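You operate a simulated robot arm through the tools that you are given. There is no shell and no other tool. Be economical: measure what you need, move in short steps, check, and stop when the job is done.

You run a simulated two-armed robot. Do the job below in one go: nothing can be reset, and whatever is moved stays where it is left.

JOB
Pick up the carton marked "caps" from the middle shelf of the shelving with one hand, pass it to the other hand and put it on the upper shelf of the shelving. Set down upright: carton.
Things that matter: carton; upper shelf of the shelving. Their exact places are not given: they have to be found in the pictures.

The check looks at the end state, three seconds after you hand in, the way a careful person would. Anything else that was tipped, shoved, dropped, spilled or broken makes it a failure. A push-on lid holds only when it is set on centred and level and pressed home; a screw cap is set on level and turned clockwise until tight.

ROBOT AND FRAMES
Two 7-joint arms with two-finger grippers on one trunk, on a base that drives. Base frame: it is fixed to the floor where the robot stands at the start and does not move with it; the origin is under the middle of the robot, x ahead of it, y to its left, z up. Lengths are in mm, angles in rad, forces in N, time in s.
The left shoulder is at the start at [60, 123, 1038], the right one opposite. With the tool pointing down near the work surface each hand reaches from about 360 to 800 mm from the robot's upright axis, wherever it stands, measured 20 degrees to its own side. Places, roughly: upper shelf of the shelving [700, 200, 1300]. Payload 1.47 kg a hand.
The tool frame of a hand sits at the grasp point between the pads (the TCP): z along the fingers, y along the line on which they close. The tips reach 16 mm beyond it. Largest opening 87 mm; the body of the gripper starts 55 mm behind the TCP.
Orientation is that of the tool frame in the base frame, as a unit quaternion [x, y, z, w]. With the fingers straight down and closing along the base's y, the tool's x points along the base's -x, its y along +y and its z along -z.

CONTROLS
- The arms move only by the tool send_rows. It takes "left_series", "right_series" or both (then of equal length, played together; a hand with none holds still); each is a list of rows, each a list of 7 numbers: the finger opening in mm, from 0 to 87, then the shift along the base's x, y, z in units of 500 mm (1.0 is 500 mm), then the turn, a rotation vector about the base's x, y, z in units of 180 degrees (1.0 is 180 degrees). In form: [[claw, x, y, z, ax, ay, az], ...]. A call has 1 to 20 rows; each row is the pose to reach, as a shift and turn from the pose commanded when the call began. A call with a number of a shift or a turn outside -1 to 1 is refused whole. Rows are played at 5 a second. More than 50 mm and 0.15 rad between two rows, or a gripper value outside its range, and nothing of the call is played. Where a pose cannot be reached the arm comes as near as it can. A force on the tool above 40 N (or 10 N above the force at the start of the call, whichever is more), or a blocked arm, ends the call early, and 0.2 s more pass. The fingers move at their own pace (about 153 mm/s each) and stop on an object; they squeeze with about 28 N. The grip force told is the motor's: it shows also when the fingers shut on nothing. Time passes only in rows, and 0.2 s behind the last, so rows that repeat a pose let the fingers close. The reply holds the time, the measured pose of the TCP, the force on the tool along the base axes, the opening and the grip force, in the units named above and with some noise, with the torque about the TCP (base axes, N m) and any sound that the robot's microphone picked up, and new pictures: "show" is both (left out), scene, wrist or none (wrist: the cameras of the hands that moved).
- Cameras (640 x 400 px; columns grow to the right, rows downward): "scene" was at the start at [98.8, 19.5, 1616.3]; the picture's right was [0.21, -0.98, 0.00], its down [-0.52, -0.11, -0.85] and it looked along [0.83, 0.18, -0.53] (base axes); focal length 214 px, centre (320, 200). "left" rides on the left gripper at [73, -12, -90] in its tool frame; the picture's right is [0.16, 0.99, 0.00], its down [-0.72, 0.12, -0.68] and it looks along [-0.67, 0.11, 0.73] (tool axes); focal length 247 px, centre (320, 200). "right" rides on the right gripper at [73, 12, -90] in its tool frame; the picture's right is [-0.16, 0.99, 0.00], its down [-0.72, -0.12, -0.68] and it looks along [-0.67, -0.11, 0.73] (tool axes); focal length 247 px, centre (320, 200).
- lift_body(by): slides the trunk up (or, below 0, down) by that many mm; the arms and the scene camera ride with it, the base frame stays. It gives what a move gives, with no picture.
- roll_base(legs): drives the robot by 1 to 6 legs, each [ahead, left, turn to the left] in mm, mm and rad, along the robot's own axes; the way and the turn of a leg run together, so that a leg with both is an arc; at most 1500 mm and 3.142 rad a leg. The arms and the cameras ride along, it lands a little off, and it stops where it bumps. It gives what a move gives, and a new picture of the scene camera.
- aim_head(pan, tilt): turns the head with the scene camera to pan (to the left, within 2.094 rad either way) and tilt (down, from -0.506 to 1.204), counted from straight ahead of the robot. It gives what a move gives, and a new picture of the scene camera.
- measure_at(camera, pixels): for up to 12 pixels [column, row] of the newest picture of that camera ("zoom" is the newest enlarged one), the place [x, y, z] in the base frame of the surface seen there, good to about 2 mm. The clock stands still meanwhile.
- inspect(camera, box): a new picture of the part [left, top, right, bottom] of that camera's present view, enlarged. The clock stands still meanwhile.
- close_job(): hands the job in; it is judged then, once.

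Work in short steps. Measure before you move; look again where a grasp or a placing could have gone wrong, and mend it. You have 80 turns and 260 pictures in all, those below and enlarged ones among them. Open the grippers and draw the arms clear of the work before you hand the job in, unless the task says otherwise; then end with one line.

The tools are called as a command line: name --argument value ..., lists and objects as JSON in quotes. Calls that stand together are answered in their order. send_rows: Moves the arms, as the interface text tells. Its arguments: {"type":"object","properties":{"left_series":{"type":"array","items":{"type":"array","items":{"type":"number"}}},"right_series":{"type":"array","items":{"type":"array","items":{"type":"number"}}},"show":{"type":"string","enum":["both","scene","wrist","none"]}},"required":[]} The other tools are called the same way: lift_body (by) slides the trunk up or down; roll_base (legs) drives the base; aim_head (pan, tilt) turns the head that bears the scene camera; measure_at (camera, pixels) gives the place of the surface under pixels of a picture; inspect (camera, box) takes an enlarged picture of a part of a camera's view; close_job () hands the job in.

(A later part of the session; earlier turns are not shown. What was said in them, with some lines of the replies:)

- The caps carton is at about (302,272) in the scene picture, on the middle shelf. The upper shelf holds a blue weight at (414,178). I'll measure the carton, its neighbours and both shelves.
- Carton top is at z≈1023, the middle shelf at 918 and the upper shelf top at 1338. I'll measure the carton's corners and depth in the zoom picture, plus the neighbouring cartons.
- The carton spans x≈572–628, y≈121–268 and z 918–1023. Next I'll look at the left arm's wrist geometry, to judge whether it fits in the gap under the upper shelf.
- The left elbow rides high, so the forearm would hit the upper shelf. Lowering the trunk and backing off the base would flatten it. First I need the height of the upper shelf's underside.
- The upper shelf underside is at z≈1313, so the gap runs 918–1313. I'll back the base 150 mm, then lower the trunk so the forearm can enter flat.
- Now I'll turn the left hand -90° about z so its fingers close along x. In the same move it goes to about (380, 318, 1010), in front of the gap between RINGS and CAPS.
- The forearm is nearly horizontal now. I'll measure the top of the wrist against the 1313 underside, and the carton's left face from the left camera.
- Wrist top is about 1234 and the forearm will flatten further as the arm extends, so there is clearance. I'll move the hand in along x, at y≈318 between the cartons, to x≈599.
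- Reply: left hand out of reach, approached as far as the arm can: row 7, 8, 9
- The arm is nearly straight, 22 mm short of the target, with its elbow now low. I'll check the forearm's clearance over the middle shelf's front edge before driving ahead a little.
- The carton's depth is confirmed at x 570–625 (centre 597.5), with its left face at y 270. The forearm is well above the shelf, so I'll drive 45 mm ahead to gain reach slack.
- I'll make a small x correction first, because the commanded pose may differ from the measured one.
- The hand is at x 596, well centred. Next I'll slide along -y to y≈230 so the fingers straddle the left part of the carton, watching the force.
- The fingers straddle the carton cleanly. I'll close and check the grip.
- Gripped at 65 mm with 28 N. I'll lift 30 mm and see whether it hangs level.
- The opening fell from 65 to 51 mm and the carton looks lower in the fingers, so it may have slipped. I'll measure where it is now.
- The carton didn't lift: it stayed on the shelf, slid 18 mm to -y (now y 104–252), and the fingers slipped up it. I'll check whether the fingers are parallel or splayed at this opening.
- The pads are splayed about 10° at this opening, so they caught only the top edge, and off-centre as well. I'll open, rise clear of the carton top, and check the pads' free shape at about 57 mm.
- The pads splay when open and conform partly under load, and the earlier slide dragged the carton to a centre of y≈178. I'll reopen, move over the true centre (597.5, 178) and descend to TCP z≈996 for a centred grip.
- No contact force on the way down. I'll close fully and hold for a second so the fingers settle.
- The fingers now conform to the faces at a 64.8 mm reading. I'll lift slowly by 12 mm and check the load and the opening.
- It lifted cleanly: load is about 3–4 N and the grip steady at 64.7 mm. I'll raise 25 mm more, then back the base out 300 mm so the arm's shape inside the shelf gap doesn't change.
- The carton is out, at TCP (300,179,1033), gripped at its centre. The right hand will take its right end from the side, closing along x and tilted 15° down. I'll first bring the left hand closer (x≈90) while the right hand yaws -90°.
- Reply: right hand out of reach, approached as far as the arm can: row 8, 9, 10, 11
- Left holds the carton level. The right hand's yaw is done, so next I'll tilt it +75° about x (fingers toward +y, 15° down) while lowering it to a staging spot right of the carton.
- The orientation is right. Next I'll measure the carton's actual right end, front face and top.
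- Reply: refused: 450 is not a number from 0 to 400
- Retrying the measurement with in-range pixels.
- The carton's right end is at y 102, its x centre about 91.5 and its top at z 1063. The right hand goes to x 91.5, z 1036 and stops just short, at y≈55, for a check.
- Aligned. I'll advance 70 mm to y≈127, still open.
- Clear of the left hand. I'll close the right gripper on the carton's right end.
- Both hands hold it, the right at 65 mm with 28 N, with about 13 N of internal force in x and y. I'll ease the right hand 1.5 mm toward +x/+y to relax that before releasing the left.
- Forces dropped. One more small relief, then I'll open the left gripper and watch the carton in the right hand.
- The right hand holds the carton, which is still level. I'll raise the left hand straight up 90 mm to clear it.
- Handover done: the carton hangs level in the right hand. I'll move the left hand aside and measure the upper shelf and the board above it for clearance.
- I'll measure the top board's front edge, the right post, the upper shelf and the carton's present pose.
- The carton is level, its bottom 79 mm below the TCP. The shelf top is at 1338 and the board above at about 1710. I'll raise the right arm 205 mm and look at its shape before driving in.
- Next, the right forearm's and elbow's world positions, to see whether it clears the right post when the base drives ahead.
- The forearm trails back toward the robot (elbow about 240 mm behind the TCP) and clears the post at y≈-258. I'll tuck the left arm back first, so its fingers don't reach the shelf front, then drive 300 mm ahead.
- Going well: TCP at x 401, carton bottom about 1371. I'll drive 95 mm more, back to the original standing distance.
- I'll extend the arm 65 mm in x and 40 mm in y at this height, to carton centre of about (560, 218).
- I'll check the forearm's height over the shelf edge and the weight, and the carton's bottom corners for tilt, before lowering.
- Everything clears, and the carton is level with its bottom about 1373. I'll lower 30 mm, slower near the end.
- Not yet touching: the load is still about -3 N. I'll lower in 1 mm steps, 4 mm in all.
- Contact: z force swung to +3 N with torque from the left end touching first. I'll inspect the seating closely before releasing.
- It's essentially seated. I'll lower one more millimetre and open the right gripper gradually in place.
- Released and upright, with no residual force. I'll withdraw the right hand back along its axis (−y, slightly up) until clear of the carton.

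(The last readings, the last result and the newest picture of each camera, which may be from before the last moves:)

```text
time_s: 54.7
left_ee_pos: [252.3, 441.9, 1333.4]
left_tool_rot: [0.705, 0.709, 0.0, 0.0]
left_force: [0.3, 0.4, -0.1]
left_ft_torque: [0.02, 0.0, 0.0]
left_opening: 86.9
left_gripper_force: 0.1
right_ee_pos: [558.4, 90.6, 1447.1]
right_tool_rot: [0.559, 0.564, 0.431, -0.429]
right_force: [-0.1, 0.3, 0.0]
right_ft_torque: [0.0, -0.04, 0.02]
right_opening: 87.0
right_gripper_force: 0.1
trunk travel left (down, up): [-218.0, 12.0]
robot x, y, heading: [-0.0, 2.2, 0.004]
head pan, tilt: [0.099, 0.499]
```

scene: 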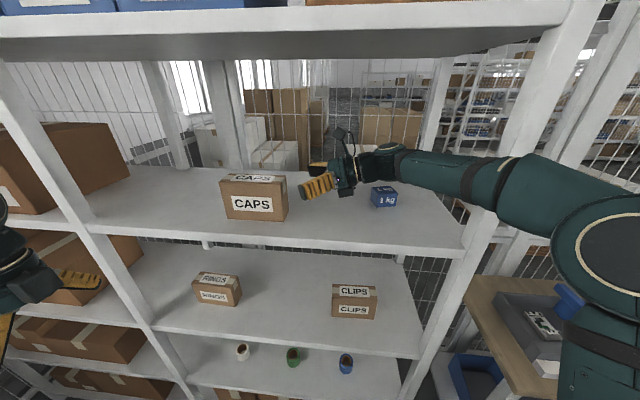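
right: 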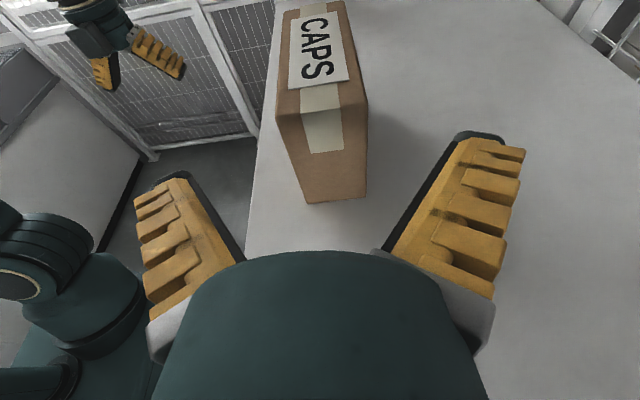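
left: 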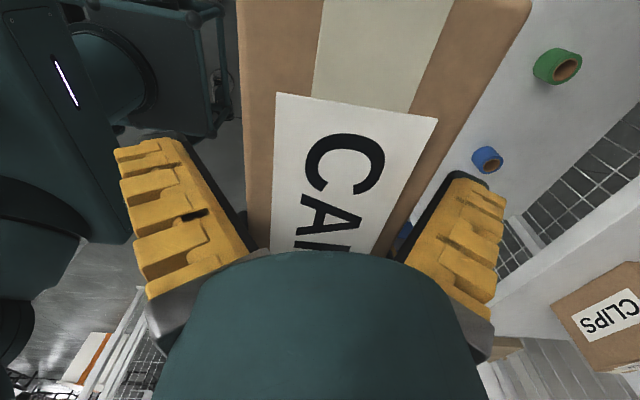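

The carton stands free on the upper shelf, and the fingertips are about 40 mm to its right. I'll back the base straight out 300 mm to clear both arms from the shelving.

roll_base --legs '[[-300, 0, 0]]'

inspect --camera "scene" --box '[180, 100, 480, 300]'

```text
time_s: 56.7
left_ee_pos: [-48.8, 441.1, 1333.1]
left_tool_rot: [0.705, 0.71, 0.0, -0.001]
left_force: [-0.4, 0.1, -0.2]
left_ft_torque: [0.01, -0.01, -0.04]
left_opening: 87.0
left_gripper_force: 0.1
right_ee_pos: [258.3, 90.9, 1447.5]
right_tool_rot: [0.559, 0.564, 0.431, -0.429]
right_force: [-0.1, -0.1, -0.3]
right_ft_torque: [0.0, -0.01, -0.03]
right_opening: 86.8
right_gripper_force: 0.1
trunk travel left (down, up): [-218.0, 12.0]
robot x, y, heading: [-300.6, -1.1, 0.005]
head pan, tilt: [0.099, 0.499]
```

scene: 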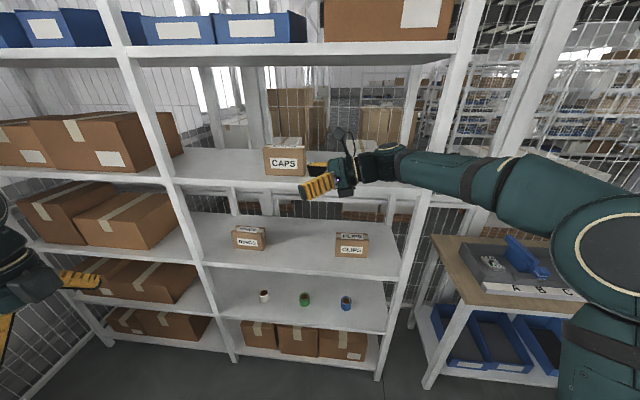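

```text
2.00 times, centred on (330, 200) of scene
```

zoom: 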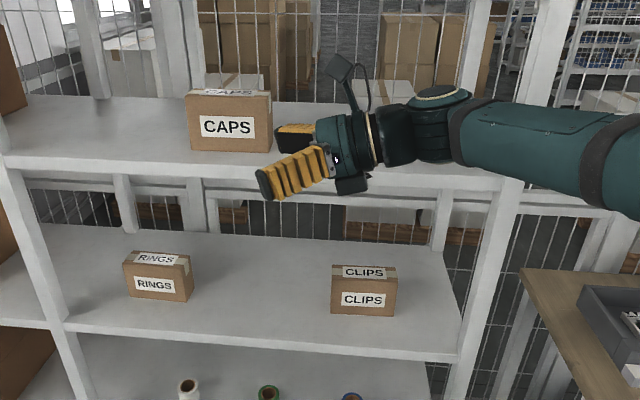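

The carton stands upright on the upper shelf, RINGS and CLIPS are in place, and both grippers are open and clear. I'm handing in.

close_job

```text
The job is handed in.
```

The "caps" carton was picked from the middle shelf with the left hand, passed to the right, and set upright on the upper shelf. A first grip slipped and slid it about 18 mm along the middle shelf before the second one held. In the last pictures nothing else on the shelves looked moved.
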